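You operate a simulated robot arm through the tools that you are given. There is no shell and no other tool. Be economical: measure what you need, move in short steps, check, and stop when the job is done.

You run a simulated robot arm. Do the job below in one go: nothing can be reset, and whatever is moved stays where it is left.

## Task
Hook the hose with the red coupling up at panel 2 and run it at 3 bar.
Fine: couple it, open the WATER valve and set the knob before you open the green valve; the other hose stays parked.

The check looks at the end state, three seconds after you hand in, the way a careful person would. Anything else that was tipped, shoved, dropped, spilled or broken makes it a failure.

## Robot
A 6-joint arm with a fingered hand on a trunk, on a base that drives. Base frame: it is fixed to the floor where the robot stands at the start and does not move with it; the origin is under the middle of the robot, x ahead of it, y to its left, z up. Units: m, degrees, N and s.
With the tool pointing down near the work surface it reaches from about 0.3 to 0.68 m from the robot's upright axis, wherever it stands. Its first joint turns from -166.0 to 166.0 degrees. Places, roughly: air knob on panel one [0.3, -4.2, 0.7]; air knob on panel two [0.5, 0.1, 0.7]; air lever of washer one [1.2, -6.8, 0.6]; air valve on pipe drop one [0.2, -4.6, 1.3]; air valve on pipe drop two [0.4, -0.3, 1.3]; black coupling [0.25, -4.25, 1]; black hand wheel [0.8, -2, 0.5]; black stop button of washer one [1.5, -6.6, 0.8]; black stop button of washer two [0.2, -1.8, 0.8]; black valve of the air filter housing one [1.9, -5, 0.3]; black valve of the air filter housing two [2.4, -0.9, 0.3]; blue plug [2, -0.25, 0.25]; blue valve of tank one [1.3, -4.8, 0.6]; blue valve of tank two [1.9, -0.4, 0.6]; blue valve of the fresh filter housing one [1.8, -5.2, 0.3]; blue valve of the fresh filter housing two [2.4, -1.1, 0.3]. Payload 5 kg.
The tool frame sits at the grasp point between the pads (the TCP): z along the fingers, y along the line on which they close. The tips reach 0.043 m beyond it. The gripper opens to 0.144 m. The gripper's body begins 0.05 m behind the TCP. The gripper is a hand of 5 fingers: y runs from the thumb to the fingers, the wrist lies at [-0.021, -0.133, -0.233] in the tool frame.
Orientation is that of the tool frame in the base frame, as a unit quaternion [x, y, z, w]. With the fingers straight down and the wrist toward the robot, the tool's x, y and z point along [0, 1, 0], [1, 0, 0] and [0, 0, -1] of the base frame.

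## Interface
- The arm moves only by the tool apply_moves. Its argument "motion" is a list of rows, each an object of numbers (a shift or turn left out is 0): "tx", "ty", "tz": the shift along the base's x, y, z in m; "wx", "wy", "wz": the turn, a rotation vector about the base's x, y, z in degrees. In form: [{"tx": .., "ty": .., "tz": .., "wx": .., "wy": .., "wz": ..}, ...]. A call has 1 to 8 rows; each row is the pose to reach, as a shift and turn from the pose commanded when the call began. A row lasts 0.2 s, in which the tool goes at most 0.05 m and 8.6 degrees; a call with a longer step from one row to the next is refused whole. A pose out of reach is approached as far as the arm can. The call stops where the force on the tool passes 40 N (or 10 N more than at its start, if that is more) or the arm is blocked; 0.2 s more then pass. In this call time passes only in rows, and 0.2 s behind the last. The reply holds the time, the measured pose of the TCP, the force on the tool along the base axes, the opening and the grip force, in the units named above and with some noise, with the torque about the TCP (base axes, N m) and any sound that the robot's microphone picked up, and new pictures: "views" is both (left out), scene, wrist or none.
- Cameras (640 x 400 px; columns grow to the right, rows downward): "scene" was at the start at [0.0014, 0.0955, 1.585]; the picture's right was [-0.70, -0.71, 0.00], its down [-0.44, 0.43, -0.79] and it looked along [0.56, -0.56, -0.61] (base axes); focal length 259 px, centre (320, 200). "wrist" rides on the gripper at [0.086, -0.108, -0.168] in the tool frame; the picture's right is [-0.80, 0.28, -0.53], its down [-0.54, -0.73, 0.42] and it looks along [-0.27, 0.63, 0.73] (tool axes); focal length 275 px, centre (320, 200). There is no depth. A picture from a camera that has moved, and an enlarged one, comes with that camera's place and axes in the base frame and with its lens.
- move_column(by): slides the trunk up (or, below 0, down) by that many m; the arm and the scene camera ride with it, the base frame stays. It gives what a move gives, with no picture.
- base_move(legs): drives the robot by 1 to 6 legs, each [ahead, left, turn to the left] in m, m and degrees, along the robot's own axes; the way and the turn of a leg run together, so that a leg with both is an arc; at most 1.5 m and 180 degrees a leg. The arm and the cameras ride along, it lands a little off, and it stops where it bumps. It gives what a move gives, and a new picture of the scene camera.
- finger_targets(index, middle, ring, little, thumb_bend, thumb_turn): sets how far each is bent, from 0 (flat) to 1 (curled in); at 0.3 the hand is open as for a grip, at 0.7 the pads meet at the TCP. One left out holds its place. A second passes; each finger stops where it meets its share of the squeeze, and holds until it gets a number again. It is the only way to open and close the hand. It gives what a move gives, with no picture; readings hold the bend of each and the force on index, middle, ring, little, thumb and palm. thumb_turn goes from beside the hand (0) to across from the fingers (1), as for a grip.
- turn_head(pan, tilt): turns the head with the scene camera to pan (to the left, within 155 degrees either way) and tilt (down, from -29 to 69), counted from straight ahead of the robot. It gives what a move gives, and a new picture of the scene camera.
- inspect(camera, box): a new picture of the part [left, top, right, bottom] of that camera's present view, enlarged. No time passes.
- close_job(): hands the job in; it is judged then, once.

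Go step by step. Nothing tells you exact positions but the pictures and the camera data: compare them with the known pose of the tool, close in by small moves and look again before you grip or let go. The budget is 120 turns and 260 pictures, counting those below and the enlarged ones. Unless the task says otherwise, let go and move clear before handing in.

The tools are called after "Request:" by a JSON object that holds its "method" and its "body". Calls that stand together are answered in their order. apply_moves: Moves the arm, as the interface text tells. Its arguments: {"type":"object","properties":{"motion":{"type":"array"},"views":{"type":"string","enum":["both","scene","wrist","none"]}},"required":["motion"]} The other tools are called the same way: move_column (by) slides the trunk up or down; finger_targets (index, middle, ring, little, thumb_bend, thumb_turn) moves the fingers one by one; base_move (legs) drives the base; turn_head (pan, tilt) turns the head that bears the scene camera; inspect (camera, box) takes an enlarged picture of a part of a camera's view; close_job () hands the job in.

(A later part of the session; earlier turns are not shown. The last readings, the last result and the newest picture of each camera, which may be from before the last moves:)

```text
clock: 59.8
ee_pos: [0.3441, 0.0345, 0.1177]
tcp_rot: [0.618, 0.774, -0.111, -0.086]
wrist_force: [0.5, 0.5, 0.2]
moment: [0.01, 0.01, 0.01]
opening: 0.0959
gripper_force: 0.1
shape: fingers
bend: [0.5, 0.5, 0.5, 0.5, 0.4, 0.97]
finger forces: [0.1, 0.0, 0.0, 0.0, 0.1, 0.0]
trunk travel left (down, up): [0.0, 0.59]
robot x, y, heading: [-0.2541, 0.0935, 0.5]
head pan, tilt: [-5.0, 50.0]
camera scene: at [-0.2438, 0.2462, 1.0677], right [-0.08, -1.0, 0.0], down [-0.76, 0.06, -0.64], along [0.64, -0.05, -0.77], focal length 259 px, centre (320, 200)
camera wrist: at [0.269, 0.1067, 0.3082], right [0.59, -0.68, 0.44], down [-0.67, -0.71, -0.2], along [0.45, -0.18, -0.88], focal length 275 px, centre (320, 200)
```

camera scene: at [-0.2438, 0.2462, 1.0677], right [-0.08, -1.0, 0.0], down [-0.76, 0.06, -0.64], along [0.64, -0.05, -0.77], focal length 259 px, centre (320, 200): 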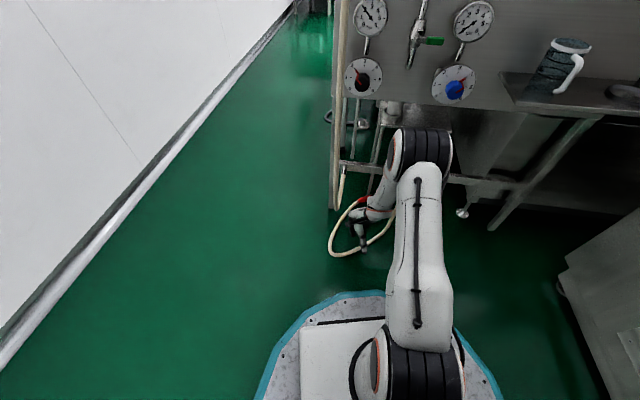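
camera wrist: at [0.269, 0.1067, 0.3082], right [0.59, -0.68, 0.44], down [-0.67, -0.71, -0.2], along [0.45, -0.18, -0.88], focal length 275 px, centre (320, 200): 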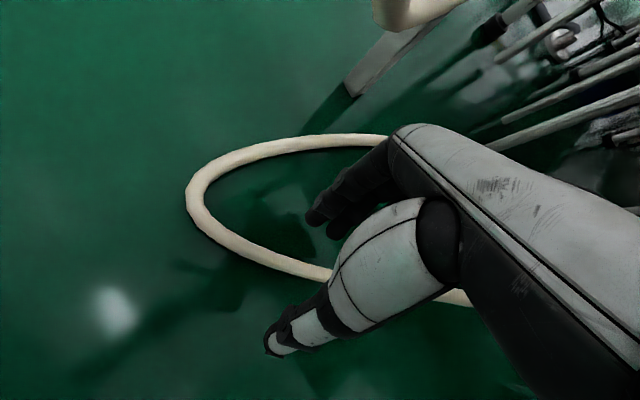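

Request:
{"method": "finger_targets", "body": {"index": 0.68, "middle": 0.68, "ring": 0.68, "little": 0.68, "thumb_bend": 0.35}}

Request:
{"method": "apply_moves", "body": {"motion": [{"tx": 0.015, "tz": -0.03}, {"tx": 0.02, "tz": -0.055}, {"tx": 0.02, "tz": -0.066}, {"tx": 0.02, "tz": -0.075}, {"tx": 0.02, "tz": -0.083}, {"tx": 0.02, "tz": -0.09}, {"tx": 0.02, "tz": -0.097}], "views": "wrist"}}

Request:
{"method": "inspect", "body": {"camera": "scene", "box": [310, 170, 430, 270]}}

```text
clock: 60.8
ee_pos: [0.3444, 0.0337, 0.1174]
tcp_rot: [0.618, 0.773, -0.111, -0.087]
wrist_force: [0.5, 0.1, -0.6]
moment: [0.02, 0.04, 0.0]
opening: 0.0729
gripper_force: 0.0
shape: fingers
bend: [0.68, 0.68, 0.68, 0.68, 0.35, 0.97]
finger forces: [0.1, 0.0, 0.0, 0.0, 0.0, 0.0]
trunk travel left (down, up): [0.0, 0.59]
robot x, y, heading: [-0.2606, 0.0973, 0.5]
head pan, tilt: [-5.0, 50.0]
```

```text
clock: 62.1
ee_pos: [0.3741, 0.0375, 0.041]
tcp_rot: [0.617, 0.775, -0.106, -0.081]
wrist_force: [-3.0, 4.0, 17.2]
moment: [0.17, 0.25, -0.07]
opening: 0.0635
gripper_force: 9.0
shape: fingers
bend: [0.71, 0.71, 0.68, 0.68, 0.35, 0.97]
finger forces: [12.6, 4.4, 0.2, 0.0, 0.0, 0.1]
trunk travel left (down, up): [0.0, 0.59]
robot x, y, heading: [-0.2577, 0.0975, 0.4]
head pan, tilt: [-5.0, 50.0]
stopped in row 6: the force on the tool passed its limit at 44 N (the readings are from after the stop); the commanded pose is now the measured one
camera wrist: at [0.2968, 0.1083, 0.231], right [0.58, -0.68, 0.44], down [-0.67, -0.71, -0.21], along [0.46, -0.17, -0.87], focal length 275 px, centre (320, 200)
```

wrist: 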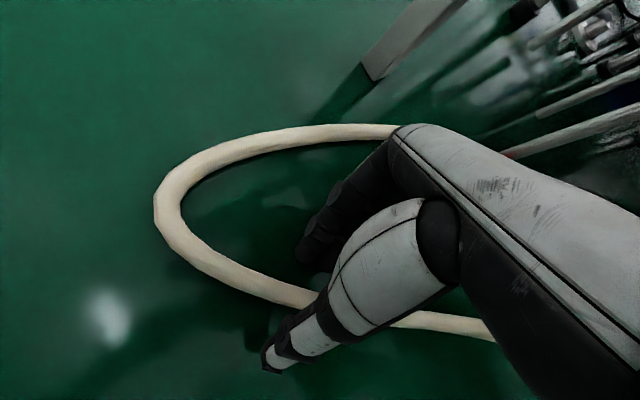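

```text
4.00 times, centred on (370, 220) of scene
camera zoom: at [-0.2447, 0.2466, 1.0678], right [-0.08, -1.0, 0.0], down [-0.76, 0.06, -0.64], along [0.64, -0.05, -0.77], focal length 1034 px, centre (120, 120)
```

zoom: 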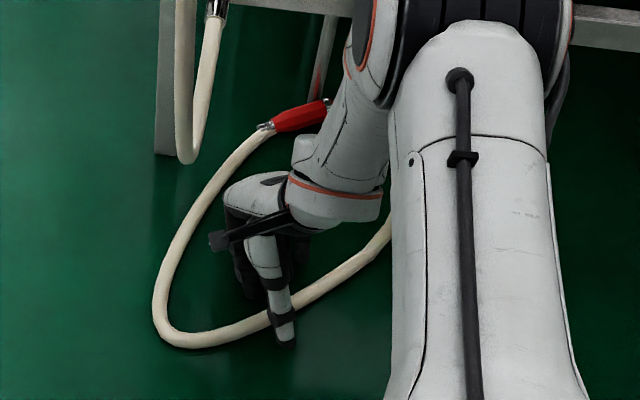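

Fingertips are on the floor beyond the hose. I'll draw back slightly to the hose and close the thumb.

Request:
{"method": "apply_moves", "body": {"motion": [{"tx": -0.004, "tz": 0.005}, {"tx": -0.01, "tz": 0.007}], "views": "none"}}

Request:
{"method": "finger_targets", "body": {"thumb_bend": 0.55}}

Request:
{"method": "inspect", "body": {"camera": "wrist", "box": [200, 170, 500, 390]}}

```text
clock: 62.7
ee_pos: [0.3624, 0.0346, 0.0466]
tcp_rot: [0.619, 0.774, -0.106, -0.081]
wrist_force: [7.1, -2.1, 12.2]
moment: [0.0, -0.31, -0.07]
opening: 0.0718
gripper_force: 5.8
shape: fingers
bend: [0.69, 0.68, 0.68, 0.68, 0.35, 0.97]
finger forces: [11.5, 0.1, 0.1, 0.1, 0.0, 0.1]
trunk travel left (down, up): [0.0, 0.59]
robot x, y, heading: [-0.2602, 0.0969, 0.5]
head pan, tilt: [-5.0, 50.0]
```

```text
clock: 63.7
ee_pos: [0.3629, 0.0356, 0.047]
tcp_rot: [0.618, 0.774, -0.107, -0.081]
wrist_force: [9.9, -5.1, 14.9]
moment: [0.01, -0.39, -0.13]
opening: 0.0364
gripper_force: 7.8
shape: fingers
bend: [0.69, 0.68, 0.68, 0.68, 0.55, 0.97]
finger forces: [15.8, 0.0, 0.0, 0.0, 0.0, 0.0]
trunk travel left (down, up): [0.0, 0.59]
robot x, y, heading: [-0.2566, 0.0937, 0.4]
head pan, tilt: [-5.0, 50.0]
```

```text
1.82 times, centred on (350, 280) of wrist
camera zoom: at [0.2858, 0.108, 0.2364], right [0.58, -0.68, 0.44], down [-0.67, -0.71, -0.21], along [0.46, -0.17, -0.87], focal length 500 px, centre (266, 54)
```

zoom: 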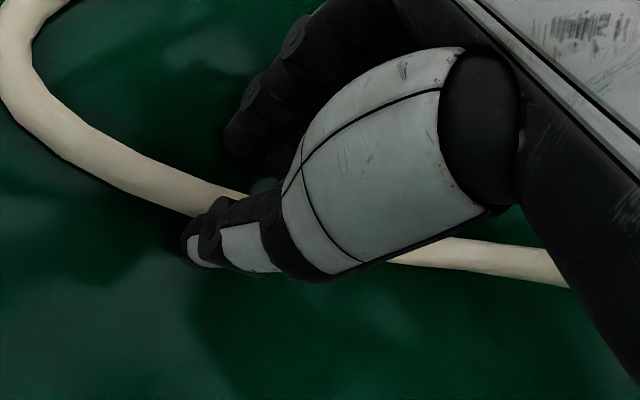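

Request:
{"method": "finger_targets", "body": {"index": 0.75, "middle": 0.75, "ring": 0.75, "little": 0.75, "thumb_bend": 0.75}}

Request:
{"method": "inspect", "body": {"camera": "wrist", "box": [200, 170, 500, 390]}}

```text
clock: 64.7
ee_pos: [0.3617, 0.0355, 0.0449]
tcp_rot: [0.618, 0.774, -0.107, -0.083]
wrist_force: [0.8, -0.3, -0.1]
moment: [-0.02, -0.01, -0.02]
opening: 0.0006
gripper_force: 0.0
shape: fingers
bend: [0.75, 0.75, 0.75, 0.75, 0.69, 0.97]
finger forces: [0.1, 0.0, 0.0, 0.0, 0.0, 0.1]
trunk travel left (down, up): [0.0, 0.59]
robot x, y, heading: [-0.2583, 0.0994, 0.3]
head pan, tilt: [-5.0, 50.0]
```

```text
1.82 times, centred on (350, 280) of wrist
camera zoom: at [0.2852, 0.1082, 0.2353], right [0.58, -0.68, 0.44], down [-0.67, -0.71, -0.21], along [0.46, -0.17, -0.87], focal length 500 px, centre (266, 54)
```

zoom: 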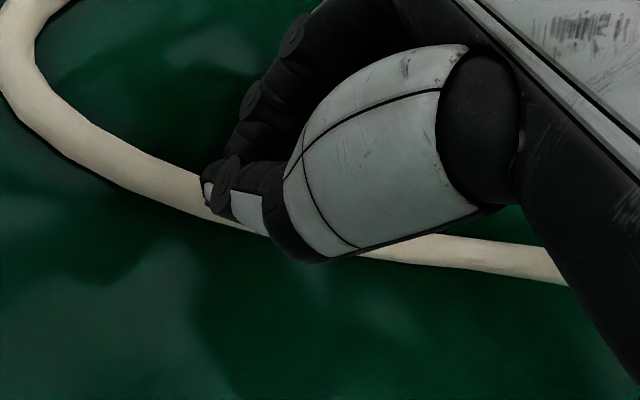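

The hand closed above and just beyond the hose. I'll reopen a little, centre over the hose and descend with a narrow opening.

Request:
{"method": "apply_moves", "body": {"motion": [{"tz": 0.03}, {"tx": -0.014, "tz": 0.035}], "views": "none"}}

Request:
{"method": "finger_targets", "body": {"index": 0.61, "middle": 0.61, "ring": 0.61, "little": 0.61, "thumb_bend": 0.57}}

Request:
{"method": "apply_moves", "body": {"motion": [{"tz": -0.015}, {"tz": -0.025}, {"tz": -0.033}, {"tz": -0.04}, {"tz": -0.047}, {"tz": -0.054}], "views": "wrist"}}

Request:
{"method": "inspect", "body": {"camera": "wrist", "box": [200, 170, 500, 390]}}

```text
clock: 65.3
ee_pos: [0.3471, 0.0342, 0.0821]
tcp_rot: [0.618, 0.775, -0.106, -0.082]
wrist_force: [0.0, 0.2, -1.3]
moment: [-0.03, 0.0, 0.01]
opening: 0.0009
gripper_force: 0.0
shape: fingers
bend: [0.75, 0.75, 0.75, 0.75, 0.69, 0.97]
finger forces: [0.1, 0.1, 0.0, 0.0, 0.0, 0.0]
trunk travel left (down, up): [0.0, 0.59]
robot x, y, heading: [-0.2608, 0.0994, 0.7]
head pan, tilt: [-5.0, 50.0]
```

```text
clock: 66.3
ee_pos: [0.3463, 0.0343, 0.0817]
tcp_rot: [0.618, 0.774, -0.108, -0.083]
wrist_force: [1.0, 0.2, 0.4]
moment: [0.0, -0.02, 0.03]
opening: 0.0477
gripper_force: 0.1
shape: fingers
bend: [0.61, 0.61, 0.61, 0.61, 0.56, 0.97]
finger forces: [0.0, 0.0, 0.0, 0.0, 0.0, 0.1]
trunk travel left (down, up): [0.0, 0.59]
robot x, y, heading: [-0.2586, 0.0984, 0.4]
head pan, tilt: [-5.0, 50.0]
```

```text
clock: 67.3
ee_pos: [0.3553, 0.0356, 0.0489]
tcp_rot: [0.616, 0.777, -0.102, -0.076]
wrist_force: [-4.2, 3.6, 18.4]
moment: [0.35, 0.1, 0.02]
opening: 0.038
gripper_force: 8.8
shape: fingers
bend: [0.66, 0.63, 0.61, 0.61, 0.56, 0.97]
finger forces: [14.1, 4.0, 0.0, 0.0, 0.0, 0.1]
trunk travel left (down, up): [0.0, 0.59]
robot x, y, heading: [-0.2604, 0.098, 0.6]
head pan, tilt: [-5.0, 50.0]
stopped in row 5: the force on the tool passed its limit at 45 N (the readings are from after the stop); the commanded pose is now the measured one
camera wrist: at [0.2756, 0.1081, 0.2375], right [0.58, -0.68, 0.45], down [-0.66, -0.71, -0.22], along [0.47, -0.17, -0.86], focal length 275 px, centre (320, 200)
```

wrist: 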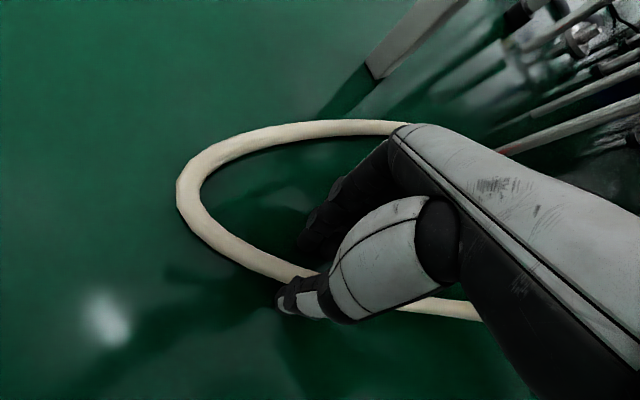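

```text
1.82 times, centred on (350, 280) of wrist
camera zoom: at [0.2756, 0.1081, 0.2375], right [0.58, -0.68, 0.45], down [-0.66, -0.71, -0.22], along [0.47, -0.17, -0.86], focal length 500 px, centre (266, 54)
```

zoom: 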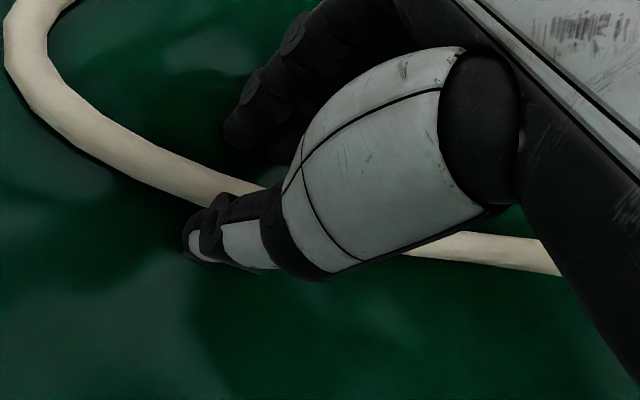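

Request:
{"method": "apply_moves", "body": {"motion": [{"tz": 0.012}, {"tx": -0.008, "tz": 0.014, "wy": -5}, {"tx": -0.012, "tz": 0.014, "wy": -9}, {"tx": -0.014, "tz": 0.008, "wy": -9}, {"tx": -0.014, "tz": 0.002, "wy": -9}, {"tx": -0.014, "tz": -0.004, "wy": -9}], "views": "none"}}

Request:
{"method": "finger_targets", "body": {"index": 0.8, "middle": 0.8, "ring": 0.8, "little": 0.8, "thumb_bend": 0.8}}

Request:
{"method": "inspect", "body": {"camera": "wrist", "box": [200, 170, 500, 390]}}

```text
clock: 68.8
ee_pos: [0.3474, 0.0368, 0.0481]
tcp_rot: [0.622, 0.781, -0.05, -0.011]
wrist_force: [-3.2, 5.6, 19.1]
moment: [0.53, -0.1, 0.1]
opening: 0.0404
gripper_force: 9.7
shape: fingers
bend: [0.65, 0.62, 0.61, 0.61, 0.56, 0.97]
finger forces: [17.2, 1.9, 0.0, 0.0, 0.0, 0.1]
trunk travel left (down, up): [0.0, 0.59]
robot x, y, heading: [-0.2611, 0.0968, 0.8]
head pan, tilt: [-5.0, 50.0]
stopped in row 6: the force on the tool passed its limit at 42 N (the readings are from after the stop); the commanded pose is now the measured one
```

```text
clock: 69.8
ee_pos: [0.346, 0.0369, 0.0466]
tcp_rot: [0.623, 0.78, -0.051, -0.012]
wrist_force: [-0.3, 0.3, -0.6]
moment: [0.02, -0.03, 0.0]
opening: 0.0009
gripper_force: 0.1
shape: fingers
bend: [0.79, 0.8, 0.8, 0.8, 0.75, 0.97]
finger forces: [0.1, 0.1, 0.0, 0.0, 0.1, 0.0]
trunk travel left (down, up): [0.0, 0.59]
robot x, y, heading: [-0.2591, 0.0963, 0.6]
head pan, tilt: [-5.0, 50.0]
```

```text
1.82 times, centred on (350, 280) of wrist
camera zoom: at [0.2363, 0.108, 0.2194], right [0.5, -0.68, 0.54], down [-0.62, -0.71, -0.33], along [0.61, -0.17, -0.78], focal length 500 px, centre (266, 54)
```

zoom: 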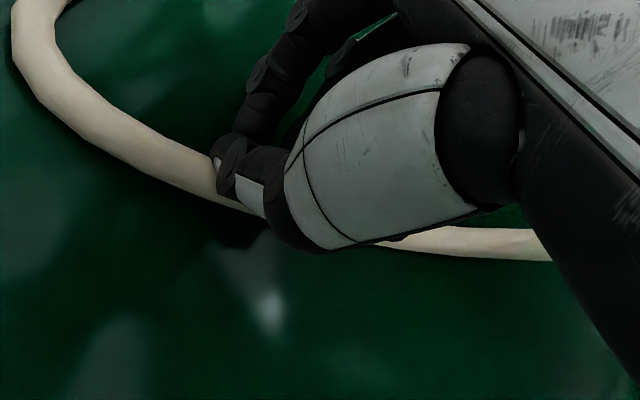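

The closed tips were just beyond the hose. Lift, reopen narrowly, shift about 18 mm back, then descend.

Request:
{"method": "apply_moves", "body": {"motion": [{"tz": 0.025}, {"tx": -0.017, "ty": -0.007, "tz": 0.03}], "views": "none"}}

Request:
{"method": "finger_targets", "body": {"index": 0.65, "middle": 0.64, "ring": 0.64, "little": 0.64, "thumb_bend": 0.59}}

Request:
{"method": "apply_moves", "body": {"motion": [{"tz": -0.012}, {"tz": -0.022}, {"tz": -0.03}, {"tz": -0.036}, {"tz": -0.042}, {"tz": -0.048}], "views": "none"}}

Request:
{"method": "inspect", "body": {"camera": "wrist", "box": [200, 170, 500, 390]}}

```text
clock: 70.5
ee_pos: [0.3281, 0.0306, 0.0769]
tcp_rot: [0.622, 0.781, -0.052, -0.011]
wrist_force: [0.1, -0.4, 0.2]
moment: [0.0, -0.01, 0.05]
opening: 0.0008
gripper_force: 0.0
shape: fingers
bend: [0.79, 0.8, 0.8, 0.8, 0.75, 0.97]
finger forces: [0.0, 0.0, 0.0, 0.0, 0.0, 0.0]
trunk travel left (down, up): [0.0, 0.59]
robot x, y, heading: [-0.2611, 0.0974, 0.4]
head pan, tilt: [-5.0, 50.0]
```

```text
clock: 71.5
ee_pos: [0.3286, 0.0308, 0.0749]
tcp_rot: [0.622, 0.781, -0.051, -0.011]
wrist_force: [0.3, 0.1, -0.1]
moment: [0.04, -0.01, 0.04]
opening: 0.0349
gripper_force: 0.1
shape: fingers
bend: [0.65, 0.64, 0.64, 0.64, 0.59, 0.97]
finger forces: [0.0, 0.0, 0.0, 0.0, 0.1, 0.0]
trunk travel left (down, up): [0.0, 0.59]
robot x, y, heading: [-0.2569, 0.0987, 0.6]
head pan, tilt: [-5.0, 50.0]
```

```text
clock: 72.5
ee_pos: [0.3368, 0.0309, 0.0469]
tcp_rot: [0.62, 0.783, -0.046, -0.006]
wrist_force: [-4.0, 6.3, 19.2]
moment: [0.54, 0.04, 0.09]
opening: 0.0278
gripper_force: 9.6
shape: fingers
bend: [0.69, 0.65, 0.64, 0.64, 0.59, 0.97]
finger forces: [16.2, 2.9, 0.1, 0.0, 0.1, 0.0]
trunk travel left (down, up): [0.0, 0.59]
robot x, y, heading: [-0.2585, 0.0985, 0.8]
head pan, tilt: [-5.0, 50.0]
stopped in row 5: the force on the tool passed its limit at 46 N (the readings are from after the stop); the commanded pose is now the measured one
```

```text
1.82 times, centred on (350, 280) of wrist
camera zoom: at [0.2233, 0.1019, 0.2167], right [0.49, -0.68, 0.55], down [-0.61, -0.72, -0.34], along [0.62, -0.17, -0.76], focal length 500 px, centre (266, 54)
```

zoom: 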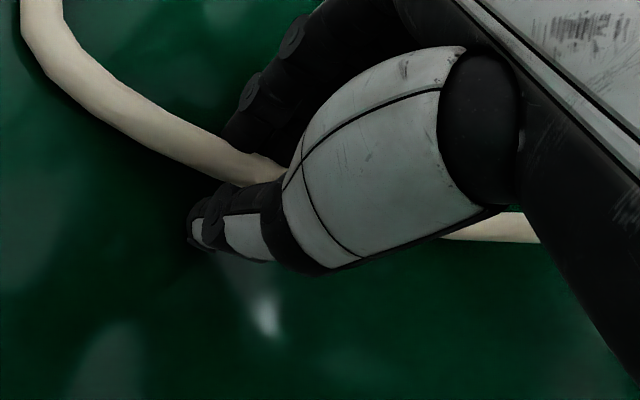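

The hose is between thumb and fingers now. Closing.

Request:
{"method": "finger_targets", "body": {"thumb_bend": 0.8, "middle": 0.68, "ring": 0.68, "little": 0.68}}

Request:
{"method": "inspect", "body": {"camera": "wrist", "box": [200, 170, 500, 390]}}

```text
clock: 73.5
ee_pos: [0.3351, 0.0299, 0.046]
tcp_rot: [0.621, 0.782, -0.046, -0.006]
wrist_force: [-3.9, 8.6, 33.0]
moment: [0.87, -0.03, 0.15]
opening: 0.001
gripper_force: 21.7
shape: fingers
bend: [0.68, 0.68, 0.68, 0.68, 0.74, 0.97]
finger forces: [43.3, 0.0, 0.0, 0.0, 0.1, 0.1]
trunk travel left (down, up): [0.0, 0.59]
robot x, y, heading: [-0.2582, 0.0974, 1.1]
head pan, tilt: [-5.0, 50.0]
```

```text
1.82 times, centred on (350, 280) of wrist
camera zoom: at [0.2231, 0.1015, 0.2167], right [0.49, -0.68, 0.55], down [-0.61, -0.72, -0.34], along [0.62, -0.17, -0.76], focal length 500 px, centre (266, 54)
```

zoom: 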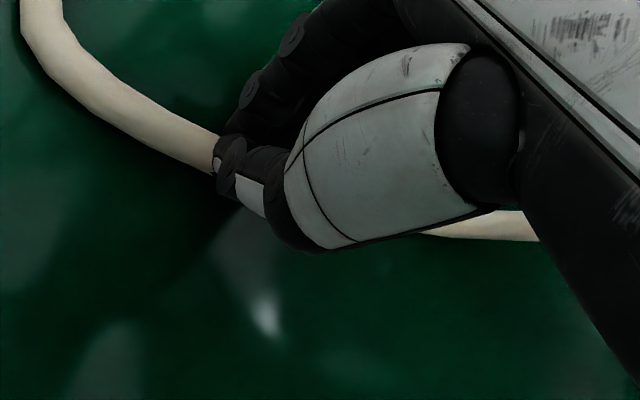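

The index finger is blocking on the floor. I'll curl it away and use middle, ring and thumb lower down.

Request:
{"method": "apply_moves", "body": {"motion": [{"tz": 0.025}], "views": "none"}}

Request:
{"method": "finger_targets", "body": {"index": 1.0, "middle": 0.64, "ring": 0.64, "little": 0.64, "thumb_bend": 0.59}}

Request:
{"method": "apply_moves", "body": {"motion": [{"tz": -0.01}, {"tz": -0.018}, {"tz": -0.024}, {"tz": -0.03}, {"tz": -0.036}, {"tz": -0.042}, {"tz": -0.048}], "views": "wrist"}}

Request:
{"method": "inspect", "body": {"camera": "wrist", "box": [200, 170, 500, 390]}}

```text
clock: 73.9
ee_pos: [0.3336, 0.0288, 0.0689]
tcp_rot: [0.622, 0.782, -0.048, -0.008]
wrist_force: [0.2, 0.8, -0.5]
moment: [0.0, -0.05, -0.04]
opening: 0.0039
gripper_force: 0.1
shape: fingers
bend: [0.63, 0.68, 0.68, 0.68, 0.78, 0.97]
finger forces: [0.0, 0.0, 0.0, 0.1, 0.0, 0.0]
trunk travel left (down, up): [0.0, 0.59]
robot x, y, heading: [-0.2605, 0.0974, 0.6]
head pan, tilt: [-5.0, 50.0]
```

```text
clock: 74.9
ee_pos: [0.3344, 0.0292, 0.0703]
tcp_rot: [0.621, 0.782, -0.046, -0.006]
wrist_force: [0.2, 0.5, 0.5]
moment: [-0.01, -0.03, 0.0]
opening: 0.0679
gripper_force: 0.0
shape: fingers
bend: [0.96, 0.64, 0.64, 0.64, 0.59, 0.97]
finger forces: [0.0, 0.1, 0.0, 0.0, 0.0, 0.0]
trunk travel left (down, up): [0.0, 0.59]
robot x, y, heading: [-0.2604, 0.0999, 0.7]
head pan, tilt: [-5.0, 50.0]
```

```text
clock: 76.0
ee_pos: [0.3399, 0.0294, 0.0442]
tcp_rot: [0.621, 0.782, -0.043, -0.003]
wrist_force: [-3.7, 1.2, 24.8]
moment: [0.04, 1.09, -0.04]
opening: 0.0796
gripper_force: 12.2
shape: fingers
bend: [1.0, 0.66, 0.64, 0.64, 0.58, 0.97]
finger forces: [0.0, 3.5, 0.0, 0.0, 20.8, 0.1]
trunk travel left (down, up): [0.0, 0.59]
robot x, y, heading: [-0.2564, 0.0955, 0.7]
head pan, tilt: [-5.0, 50.0]
stopped in row 5: the force on the tool passed its limit at 50 N (the readings are from after the stop); the commanded pose is now the measured one
camera wrist: at [0.2255, 0.1015, 0.2144], right [0.49, -0.68, 0.55], down [-0.61, -0.72, -0.34], along [0.63, -0.17, -0.76], focal length 275 px, centre (320, 200)
```

wrist: 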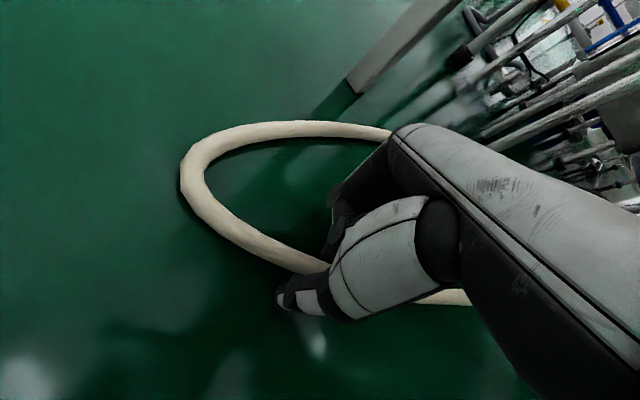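

```text
1.82 times, centred on (350, 280) of wrist
camera zoom: at [0.2255, 0.1015, 0.2144], right [0.49, -0.68, 0.55], down [-0.61, -0.72, -0.34], along [0.63, -0.17, -0.76], focal length 500 px, centre (266, 54)
```

zoom: 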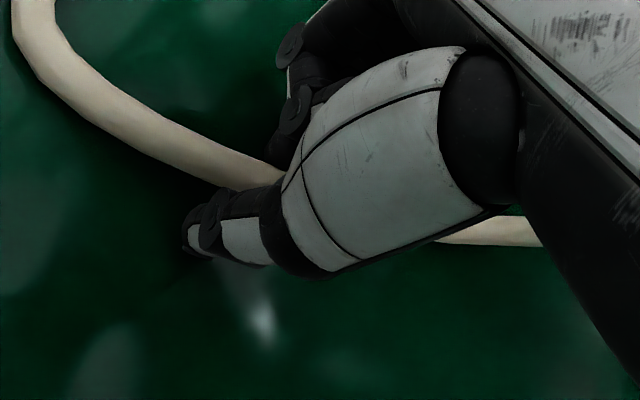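

Rather than pinch the thin hose on the floor, I'll hook it: it is now trapped between thumb and fingertips. Lift 4 mm and back the robot up to drag the coupling out from under the panel.

Request:
{"method": "apply_moves", "body": {"motion": [{"tz": 0.003}], "views": "none"}}

Request:
{"method": "base_move", "body": {"legs": [[-0.12, 0, 0]]}}

Request:
{"method": "inspect", "body": {"camera": "wrist", "box": [0, 0, 640, 400]}}

```text
clock: 76.4
ee_pos: [0.3392, 0.03, 0.0455]
tcp_rot: [0.621, 0.782, -0.044, -0.003]
wrist_force: [-0.6, -0.5, 6.1]
moment: [-0.14, -0.1, -0.03]
opening: 0.0788
gripper_force: 2.5
shape: fingers
bend: [1.0, 0.65, 0.64, 0.64, 0.59, 0.97]
finger forces: [0.0, 5.6, 0.0, 0.0, 0.0, 0.0]
trunk travel left (down, up): [0.0, 0.59]
robot x, y, heading: [-0.2581, 0.0975, 0.8]
head pan, tilt: [-5.0, 50.0]
```

```text
clock: 77.6
ee_pos: [0.2204, 0.0281, 0.0475]
tcp_rot: [0.621, 0.783, -0.043, -0.001]
wrist_force: [13.3, 0.5, 25.2]
moment: [-0.16, -1.27, 0.11]
opening: 0.0788
gripper_force: 12.4
shape: fingers
bend: [1.0, 0.6, 0.64, 0.64, 0.59, 0.97]
finger forces: [0.1, 25.3, 0.1, 0.0, 0.0, 0.0]
trunk travel left (down, up): [0.0, 0.59]
robot x, y, heading: [-0.3801, 0.0985, 0.7]
head pan, tilt: [-5.0, 50.0]
camera scene: at [-0.3659, 0.2459, 1.0679], right [-0.08, -1.0, 0.0], down [-0.76, 0.06, -0.64], along [0.64, -0.05, -0.77], focal length 259 px, centre (320, 200)
```

scene: 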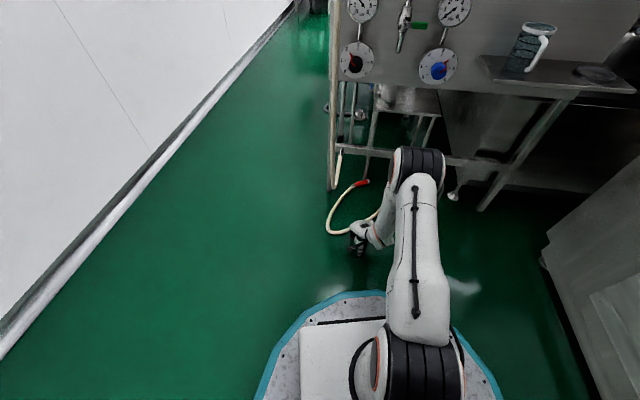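

```text
1.00 times, centred on (320, 200) of wrist (not enlarged: the box is as wide or as high as the picture)
camera zoom: at [0.1056, 0.0999, 0.2171], right [0.49, -0.67, 0.55], down [-0.6, -0.72, -0.34], along [0.63, -0.17, -0.76], focal length 275 px, centre (320, 200)
```

zoom: 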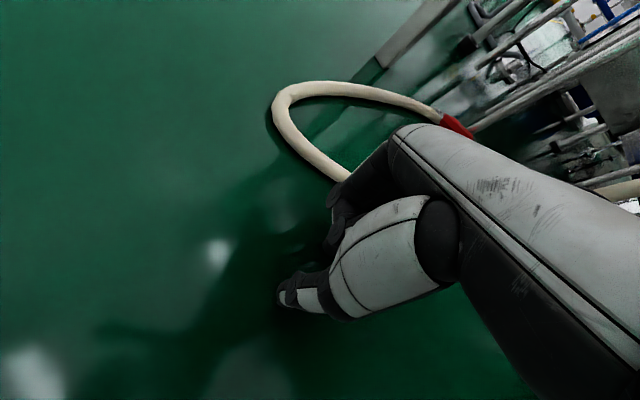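

The hose slipped under the fingertips. I'll measure how deep the closed fingertips reach, to plan a proper pinch.

Request:
{"method": "apply_moves", "body": {"motion": [{"tz": 0.03}], "views": "none"}}

Request:
{"method": "finger_targets", "body": {"index": 0.68, "middle": 0.68, "ring": 0.68, "little": 0.68, "thumb_bend": 0.64}}

Request:
{"method": "apply_moves", "body": {"motion": [{"tz": -0.015}, {"tz": -0.025}, {"tz": -0.03}, {"tz": -0.035}, {"tz": -0.04}, {"tz": -0.045}, {"tz": -0.05}, {"tz": -0.055}], "views": "wrist"}}

Request:
{"method": "inspect", "body": {"camera": "wrist", "box": [220, 140, 480, 340]}}

```text
clock: 78.0
ee_pos: [0.2191, 0.0284, 0.074]
tcp_rot: [0.621, 0.783, -0.044, -0.002]
wrist_force: [-0.6, 0.1, -1.5]
moment: [-0.01, -0.05, -0.01]
opening: 0.0789
gripper_force: 0.0
shape: fingers
bend: [1.0, 0.64, 0.64, 0.64, 0.59, 0.97]
finger forces: [0.0, 0.1, 0.0, 0.0, 0.0, 0.0]
trunk travel left (down, up): [0.0, 0.59]
robot x, y, heading: [-0.3788, 0.0936, 0.8]
head pan, tilt: [-5.0, 50.0]
```

```text
clock: 79.0
ee_pos: [0.2217, 0.0296, 0.0746]
tcp_rot: [0.621, 0.783, -0.044, -0.001]
wrist_force: [-0.1, -0.6, -0.8]
moment: [0.0, 0.0, 0.01]
opening: 0.0467
gripper_force: 0.1
shape: fingers
bend: [0.91, 0.68, 0.68, 0.68, 0.62, 0.97]
finger forces: [0.1, 0.0, 0.0, 0.0, 0.0, 0.0]
trunk travel left (down, up): [0.0, 0.59]
robot x, y, heading: [-0.3787, 0.0938, 0.8]
head pan, tilt: [-5.0, 50.0]
```

```text
clock: 80.1
ee_pos: [0.2266, 0.0281, 0.0465]
tcp_rot: [0.621, 0.783, -0.039, 0.004]
wrist_force: [-1.4, 1.1, 25.3]
moment: [0.11, 1.17, -0.07]
opening: 0.0347
gripper_force: 12.7
shape: fingers
bend: [0.87, 0.68, 0.68, 0.68, 0.61, 0.97]
finger forces: [0.0, 0.0, 0.1, 0.0, 25.0, 0.0]
trunk travel left (down, up): [0.0, 0.59]
robot x, y, heading: [-0.3804, 0.0965, 0.9]
head pan, tilt: [-5.0, 50.0]
stopped in row 5: the force on the tool passed its limit at 48 N (the readings are from after the stop); the commanded pose is now the measured one
camera wrist: at [0.1094, 0.0996, 0.2133], right [0.48, -0.67, 0.56], down [-0.6, -0.72, -0.35], along [0.64, -0.17, -0.75], focal length 275 px, centre (320, 200)
```

wrist: 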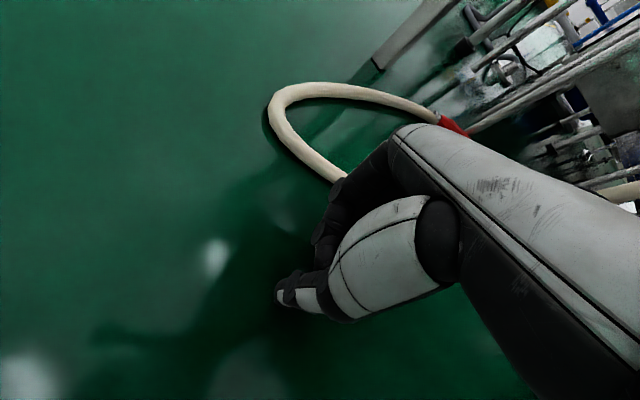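

```text
2.00 times, centred on (350, 240) of wrist
camera zoom: at [0.1094, 0.0996, 0.2133], right [0.48, -0.67, 0.56], down [-0.6, -0.72, -0.35], along [0.64, -0.17, -0.75], focal length 551 px, centre (260, 120)
```

zoom: 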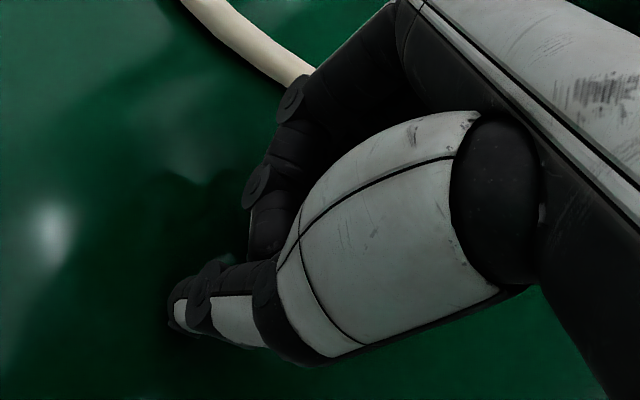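

Pinching on the floor is poor, but the same hose hangs in free air between its rail fitting [0.473,-0.168,0.31] and the floor at [0.423,-0.123]. I'll grasp it there, just above the floor, with the hand tilted to the right, and lift. First raise, retract and reposition the base.

Request:
{"method": "apply_moves", "body": {"motion": [{"tz": 0.045}, {"tz": 0.09, "tx": -0.01}, {"tz": 0.135, "tx": -0.02}, {"tz": 0.16, "tx": -0.04, "wx": -8}, {"tz": 0.16, "tx": -0.05, "wx": -16}, {"tz": 0.16, "tx": -0.06, "wx": -24}, {"tz": 0.16, "tx": -0.06, "wx": -32}], "views": "none"}}

Request:
{"method": "finger_targets", "body": {"index": 0.3, "middle": 0.3, "ring": 0.3, "little": 0.3, "thumb_bend": 0.3}}

Request:
{"method": "base_move", "body": {"legs": [[0, -0.1, 0], [0.14, 0, 0]]}}

Request:
{"method": "inspect", "body": {"camera": "wrist", "box": [0, 0, 640, 400]}}

```text
clock: 81.7
ee_pos: [0.1624, 0.0282, 0.2038]
tcp_rot: [0.596, 0.741, -0.255, 0.176]
wrist_force: [0.1, -1.5, 0.2]
moment: [-0.01, -0.02, 0.04]
opening: 0.0216
gripper_force: 0.0
shape: fingers
bend: [0.68, 0.68, 0.68, 0.68, 0.64, 0.97]
finger forces: [0.0, 0.0, 0.1, 0.0, 0.0, 0.0]
trunk travel left (down, up): [0.0, 0.59]
robot x, y, heading: [-0.3774, 0.0966, 0.6]
head pan, tilt: [-5.0, 50.0]
```

```text
clock: 82.7
ee_pos: [0.163, 0.0284, 0.2029]
tcp_rot: [0.595, 0.742, -0.255, 0.173]
wrist_force: [0.4, -0.3, -0.6]
moment: [-0.04, 0.01, -0.02]
opening: 0.1492
gripper_force: 0.0
shape: fingers
bend: [0.3, 0.3, 0.3, 0.3, 0.3, 0.97]
finger forces: [0.1, 0.1, 0.0, 0.0, 0.0, 0.0]
trunk travel left (down, up): [0.0, 0.59]
robot x, y, heading: [-0.3803, 0.0932, 0.6]
head pan, tilt: [-5.0, 50.0]
```

```text
clock: 84.8
ee_pos: [0.3018, -0.0699, 0.2032]
tcp_rot: [0.597, 0.741, -0.255, 0.174]
wrist_force: [1.0, 0.0, 0.0]
moment: [0.02, 0.0, 0.01]
opening: 0.1492
gripper_force: 0.1
shape: fingers
bend: [0.3, 0.3, 0.3, 0.3, 0.3, 0.97]
finger forces: [0.0, 0.0, 0.0, 0.0, 0.0, 0.0]
trunk travel left (down, up): [0.0, 0.59]
robot x, y, heading: [-0.2421, -0.0034, 0.6]
head pan, tilt: [-5.0, 50.0]
camera scene: at [-0.2258, 0.1474, 1.0677], right [-0.08, -1.0, 0.0], down [-0.76, 0.06, -0.64], along [0.64, -0.05, -0.77], focal length 259 px, centre (320, 200)
```

scene: 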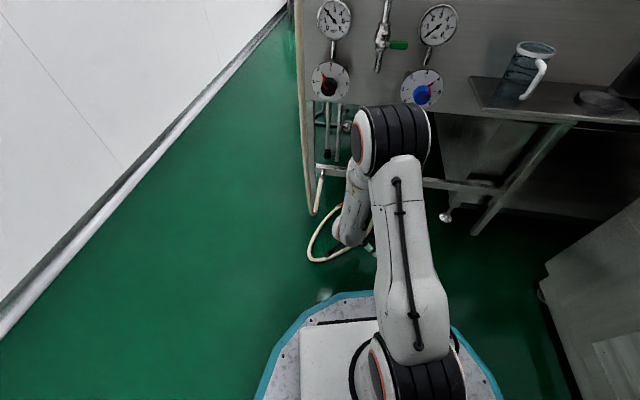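

```text
1.00 times, centred on (320, 200) of wrist (not enlarged: the box is as wide or as high as the picture)
camera zoom: at [0.1859, 0.0807, 0.3091], right [0.48, -0.28, 0.83], down [-0.6, -0.79, 0.09], along [0.64, -0.54, -0.55], focal length 275 px, centre (320, 200)
```

zoom: 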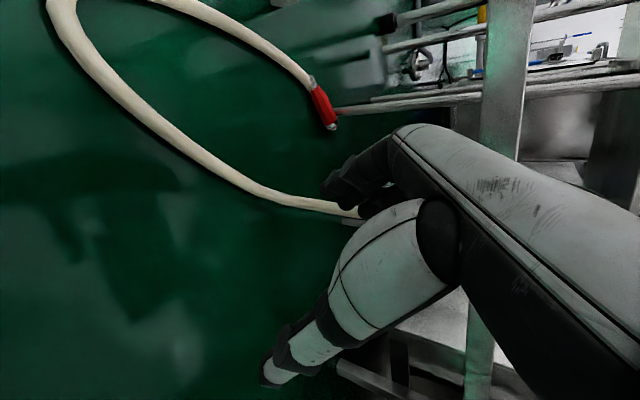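

Now approach: forward under the rail height, then down-right around the hanging hose.

Request:
{"method": "apply_moves", "body": {"motion": [{"tx": 0.03, "tz": -0.02}, {"tx": 0.065, "tz": -0.04}, {"tx": 0.1, "tz": -0.045}, {"tx": 0.12, "tz": -0.05, "ty": -0.005}]}}

```text
clock: 85.8
ee_pos: [0.4214, -0.0762, 0.1537]
tcp_rot: [0.597, 0.741, -0.254, 0.173]
wrist_force: [-0.8, 0.1, -0.5]
moment: [-0.01, 0.02, 0.02]
opening: 0.1493
gripper_force: 0.0
shape: fingers
bend: [0.3, 0.3, 0.3, 0.3, 0.3, 0.97]
finger forces: [0.1, 0.0, 0.0, 0.0, 0.0, 0.1]
trunk travel left (down, up): [0.0, 0.59]
robot x, y, heading: [-0.2401, -0.0043, 0.8]
head pan, tilt: [-5.0, 50.0]
camera scene: at [-0.2259, 0.1474, 1.0678], right [-0.08, -1.0, 0.0], down [-0.76, 0.06, -0.64], along [0.64, -0.05, -0.77], focal length 259 px, centre (320, 200)
camera wrist: at [0.305, 0.0737, 0.2595], right [0.48, -0.28, 0.83], down [-0.6, -0.79, 0.09], along [0.64, -0.54, -0.55], focal length 275 px, centre (320, 200)
```

scene: 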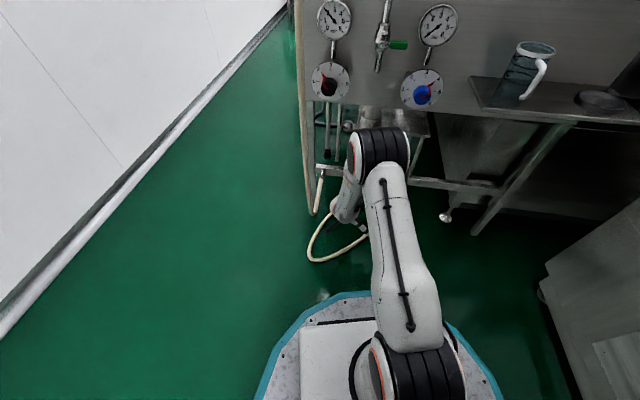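
wrist: 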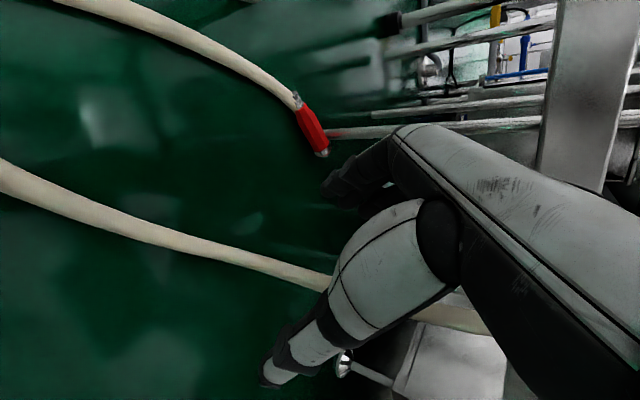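

Request:
{"method": "apply_moves", "body": {"motion": [{"tx": 0.003, "ty": -0.02, "tz": -0.026}, {"tx": 0.006, "ty": -0.04, "tz": -0.052}, {"tx": 0.008, "ty": -0.058, "tz": -0.078}], "views": "wrist"}}

Request:
{"method": "inspect", "body": {"camera": "wrist", "box": [200, 150, 520, 350]}}

```text
clock: 86.6
ee_pos: [0.4325, -0.1338, 0.0767]
tcp_rot: [0.597, 0.741, -0.254, 0.174]
wrist_force: [0.5, -0.2, 1.0]
moment: [0.03, 0.02, -0.05]
opening: 0.1493
gripper_force: 0.1
shape: fingers
bend: [0.3, 0.3, 0.3, 0.3, 0.3, 0.97]
finger forces: [0.0, 0.1, 0.0, 0.0, 0.1, 0.0]
trunk travel left (down, up): [0.0, 0.59]
robot x, y, heading: [-0.2408, 0.0005, 0.5]
head pan, tilt: [-5.0, 50.0]
camera wrist: at [0.3163, 0.0162, 0.1827], right [0.48, -0.28, 0.83], down [-0.6, -0.79, 0.08], along [0.64, -0.54, -0.55], focal length 275 px, centre (320, 200)
```

wrist: 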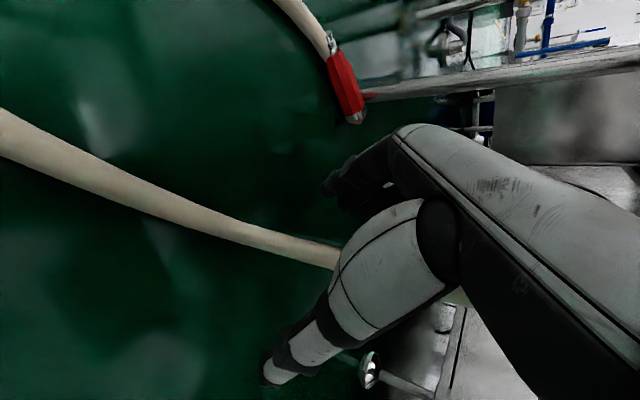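

```text
2.00 times, centred on (360, 250) of wrist
camera zoom: at [0.3163, 0.0162, 0.1827], right [0.48, -0.28, 0.83], down [-0.6, -0.79, 0.08], along [0.64, -0.54, -0.55], focal length 551 px, centre (240, 100)
```

zoom: 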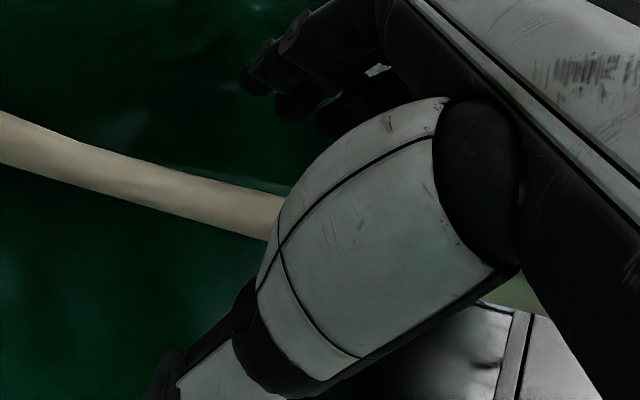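

The hose runs between thumb and fingers. Closing firmly.

Request:
{"method": "finger_targets", "body": {"index": 0.9, "middle": 0.9, "ring": 0.9, "little": 0.9, "thumb_bend": 0.9}}

Request:
{"method": "inspect", "body": {"camera": "wrist", "box": [200, 150, 520, 350]}}

```text
clock: 87.6
ee_pos: [0.4314, -0.1335, 0.0766]
tcp_rot: [0.597, 0.741, -0.255, 0.174]
wrist_force: [0.4, 0.1, 0.7]
moment: [0.02, 0.01, -0.04]
opening: 0.0074
gripper_force: 0.0
shape: fingers
bend: [0.74, 0.9, 0.9, 0.9, 0.86, 0.97]
finger forces: [0.0, 0.0, 0.0, 0.1, 0.1, 0.0]
trunk travel left (down, up): [0.0, 0.59]
robot x, y, heading: [-0.2425, -0.0016, 0.9]
head pan, tilt: [-5.0, 50.0]
```

```text
2.00 times, centred on (360, 250) of wrist
camera zoom: at [0.3159, 0.0161, 0.1826], right [0.48, -0.28, 0.83], down [-0.6, -0.79, 0.09], along [0.64, -0.54, -0.55], focal length 551 px, centre (240, 100)
```

zoom: 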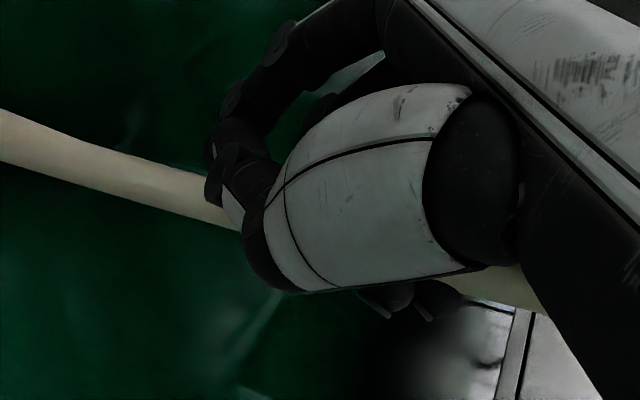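

The hose had shifted: it now runs on the floor to about [0.46,-0.17] and rises vertically to the fitting. I'll back out, reopen and grasp the vertical part at about z 0.115.

Request:
{"method": "apply_moves", "body": {"motion": [{"ty": 0.025, "tz": 0.035}, {"ty": 0.04, "tz": 0.055}], "views": "none"}}

Request:
{"method": "finger_targets", "body": {"index": 0.35, "middle": 0.35, "ring": 0.35, "little": 0.35, "thumb_bend": 0.3}}

Request:
{"method": "apply_moves", "body": {"motion": [{"tx": 0.02, "ty": -0.01, "tz": 0.0}, {"tx": 0.034, "ty": -0.03, "tz": -0.01}, {"tx": 0.034, "ty": -0.055, "tz": -0.015}, {"tx": 0.035, "ty": -0.076, "tz": -0.02}], "views": "wrist"}}

Request:
{"method": "inspect", "body": {"camera": "scene", "box": [280, 120, 440, 270]}}

```text
clock: 88.2
ee_pos: [0.4294, -0.0943, 0.1336]
tcp_rot: [0.598, 0.74, -0.254, 0.173]
wrist_force: [-0.6, 0.5, -1.2]
moment: [-0.01, -0.04, 0.01]
opening: 0.0077
gripper_force: 0.1
shape: fingers
bend: [0.75, 0.9, 0.9, 0.9, 0.87, 0.97]
finger forces: [0.1, 0.0, 0.0, 0.0, 0.0, 0.1]
trunk travel left (down, up): [0.0, 0.59]
robot x, y, heading: [-0.2387, -0.0055, 0.5]
head pan, tilt: [-5.0, 50.0]
```

```text
clock: 89.2
ee_pos: [0.4304, -0.0934, 0.1334]
tcp_rot: [0.598, 0.74, -0.254, 0.174]
wrist_force: [-0.3, -1.1, 0.0]
moment: [0.04, 0.0, -0.02]
opening: 0.1403
gripper_force: 0.1
shape: fingers
bend: [0.35, 0.35, 0.35, 0.35, 0.3, 0.97]
finger forces: [0.0, 0.1, 0.0, 0.0, 0.1, 0.1]
trunk travel left (down, up): [0.0, 0.59]
robot x, y, heading: [-0.2393, -0.0012, 0.7]
head pan, tilt: [-5.0, 50.0]
```

```text
clock: 90.2
ee_pos: [0.464, -0.1678, 0.1109]
tcp_rot: [0.596, 0.741, -0.255, 0.173]
wrist_force: [0.0, -0.2, 0.2]
moment: [0.04, 0.0, 0.01]
opening: 0.1405
gripper_force: 0.1
shape: fingers
bend: [0.35, 0.35, 0.35, 0.35, 0.3, 0.97]
finger forces: [0.0, 0.0, 0.1, 0.1, 0.1, 0.0]
trunk travel left (down, up): [0.0, 0.59]
robot x, y, heading: [-0.2407, -0.0068, 0.6]
head pan, tilt: [-5.0, 50.0]
camera wrist: at [0.3476, -0.0174, 0.2177], right [0.48, -0.28, 0.83], down [-0.6, -0.79, 0.09], along [0.64, -0.54, -0.55], focal length 275 px, centre (320, 200)
```

wrist: 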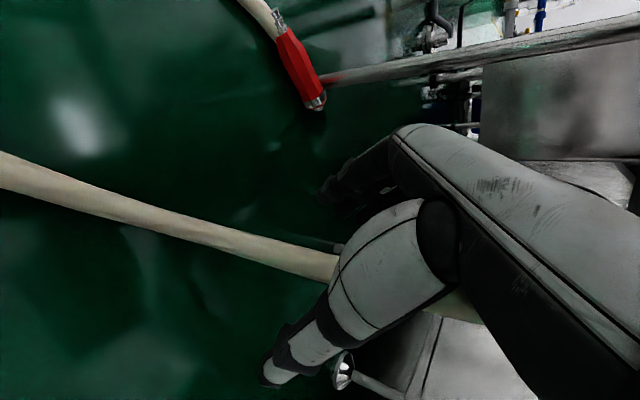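

```text
2.67 times, centred on (360, 195) of scene
camera zoom: at [-0.2259, 0.1474, 1.0677], right [-0.08, -1.0, 0.0], down [-0.76, 0.06, -0.64], along [0.64, -0.05, -0.77], focal length 690 px, centre (213, 213)
```

zoom: 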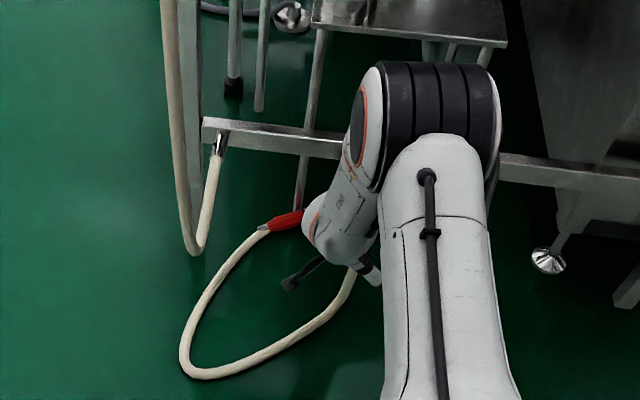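

The zero forces while the fingers closed "through" it suggest the hose doesn't collide with the hand, so the coupling itself must be fetched. I'll reach under the rail with the hand pitched forward, hook the coupling with the fingertips from behind and drag it out. First retract and reorient.

Request:
{"method": "apply_moves", "body": {"motion": [{"tx": -0.045, "ty": 0.02, "tz": 0.01}, {"tx": -0.085, "ty": 0.04, "tz": 0.03, "wx": 5}, {"tx": -0.11, "ty": 0.06, "tz": 0.05, "wx": 13}, {"tx": -0.12, "ty": 0.08, "tz": 0.07, "wx": 21}, {"tx": -0.12, "ty": 0.1, "tz": 0.08, "wx": 29}, {"tx": -0.12, "ty": 0.12, "tz": 0.08, "wx": 35}], "views": "none"}}

Request:
{"method": "finger_targets", "body": {"index": 0.45, "middle": 0.45, "ring": 0.45, "little": 0.45, "thumb_bend": 0.0, "thumb_turn": 0.0}}

Request:
{"method": "apply_moves", "body": {"motion": [{"wy": -8}, {"wy": -16}, {"wy": -22}]}}

```text
refused: row 1 steps farther than a row can; nothing moved
```

```text
clock: 91.2
ee_pos: [0.4628, -0.1684, 0.1117]
tcp_rot: [0.597, 0.741, -0.254, 0.173]
wrist_force: [-0.2, 0.0, -0.1]
moment: [-0.01, 0.0, 0.03]
opening: 0.2171
gripper_force: 0.0
shape: fingers
bend: [0.45, 0.45, 0.45, 0.45, 0.0, 0.0]
finger forces: [0.1, 0.0, 0.0, 0.1, 0.1, 0.0]
trunk travel left (down, up): [0.0, 0.59]
robot x, y, heading: [-0.2412, -0.0008, 0.6]
head pan, tilt: [-5.0, 50.0]
```

```text
clock: 92.0
ee_pos: [0.4648, -0.1695, 0.1106]
tcp_rot: [0.634, 0.694, -0.135, 0.313]
wrist_force: [-0.3, -0.4, 0.5]
moment: [0.03, 0.06, 0.01]
opening: 0.2173
gripper_force: 0.0
shape: fingers
bend: [0.45, 0.45, 0.45, 0.45, 0.0, 0.0]
finger forces: [0.0, 0.1, 0.1, 0.1, 0.0, 0.1]
trunk travel left (down, up): [0.0, 0.59]
robot x, y, heading: [-0.2422, -0.0043, 0.5]
head pan, tilt: [-5.0, 50.0]
camera scene: at [-0.2259, 0.1474, 1.0678], right [-0.08, -1.0, 0.0], down [-0.76, 0.06, -0.64], along [0.64, -0.05, -0.77], focal length 259 px, centre (320, 200)
camera wrist: at [0.3176, -0.0177, 0.1653], right [0.13, -0.28, 0.95], down [-0.59, -0.79, -0.15], along [0.8, -0.54, -0.27], focal length 275 px, centre (320, 200)
```

scene: 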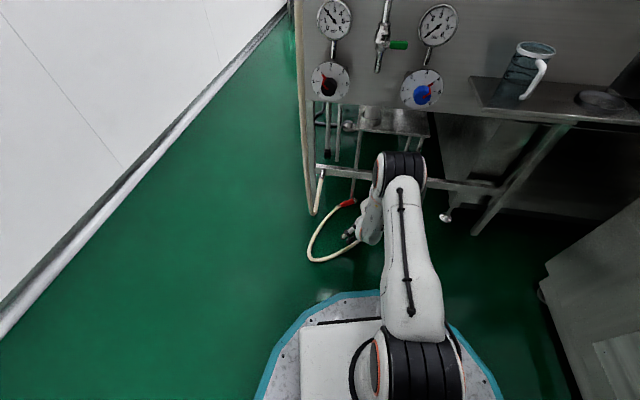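
wrist: 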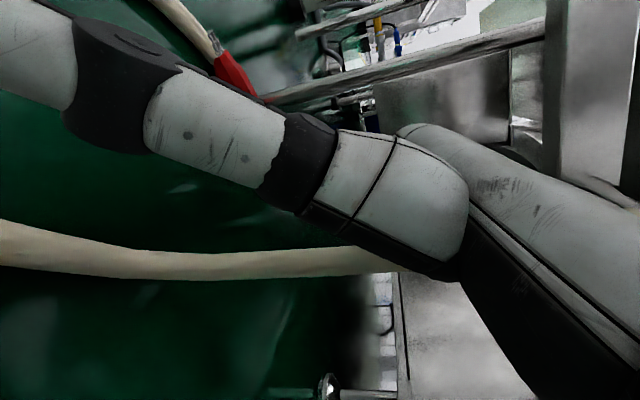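

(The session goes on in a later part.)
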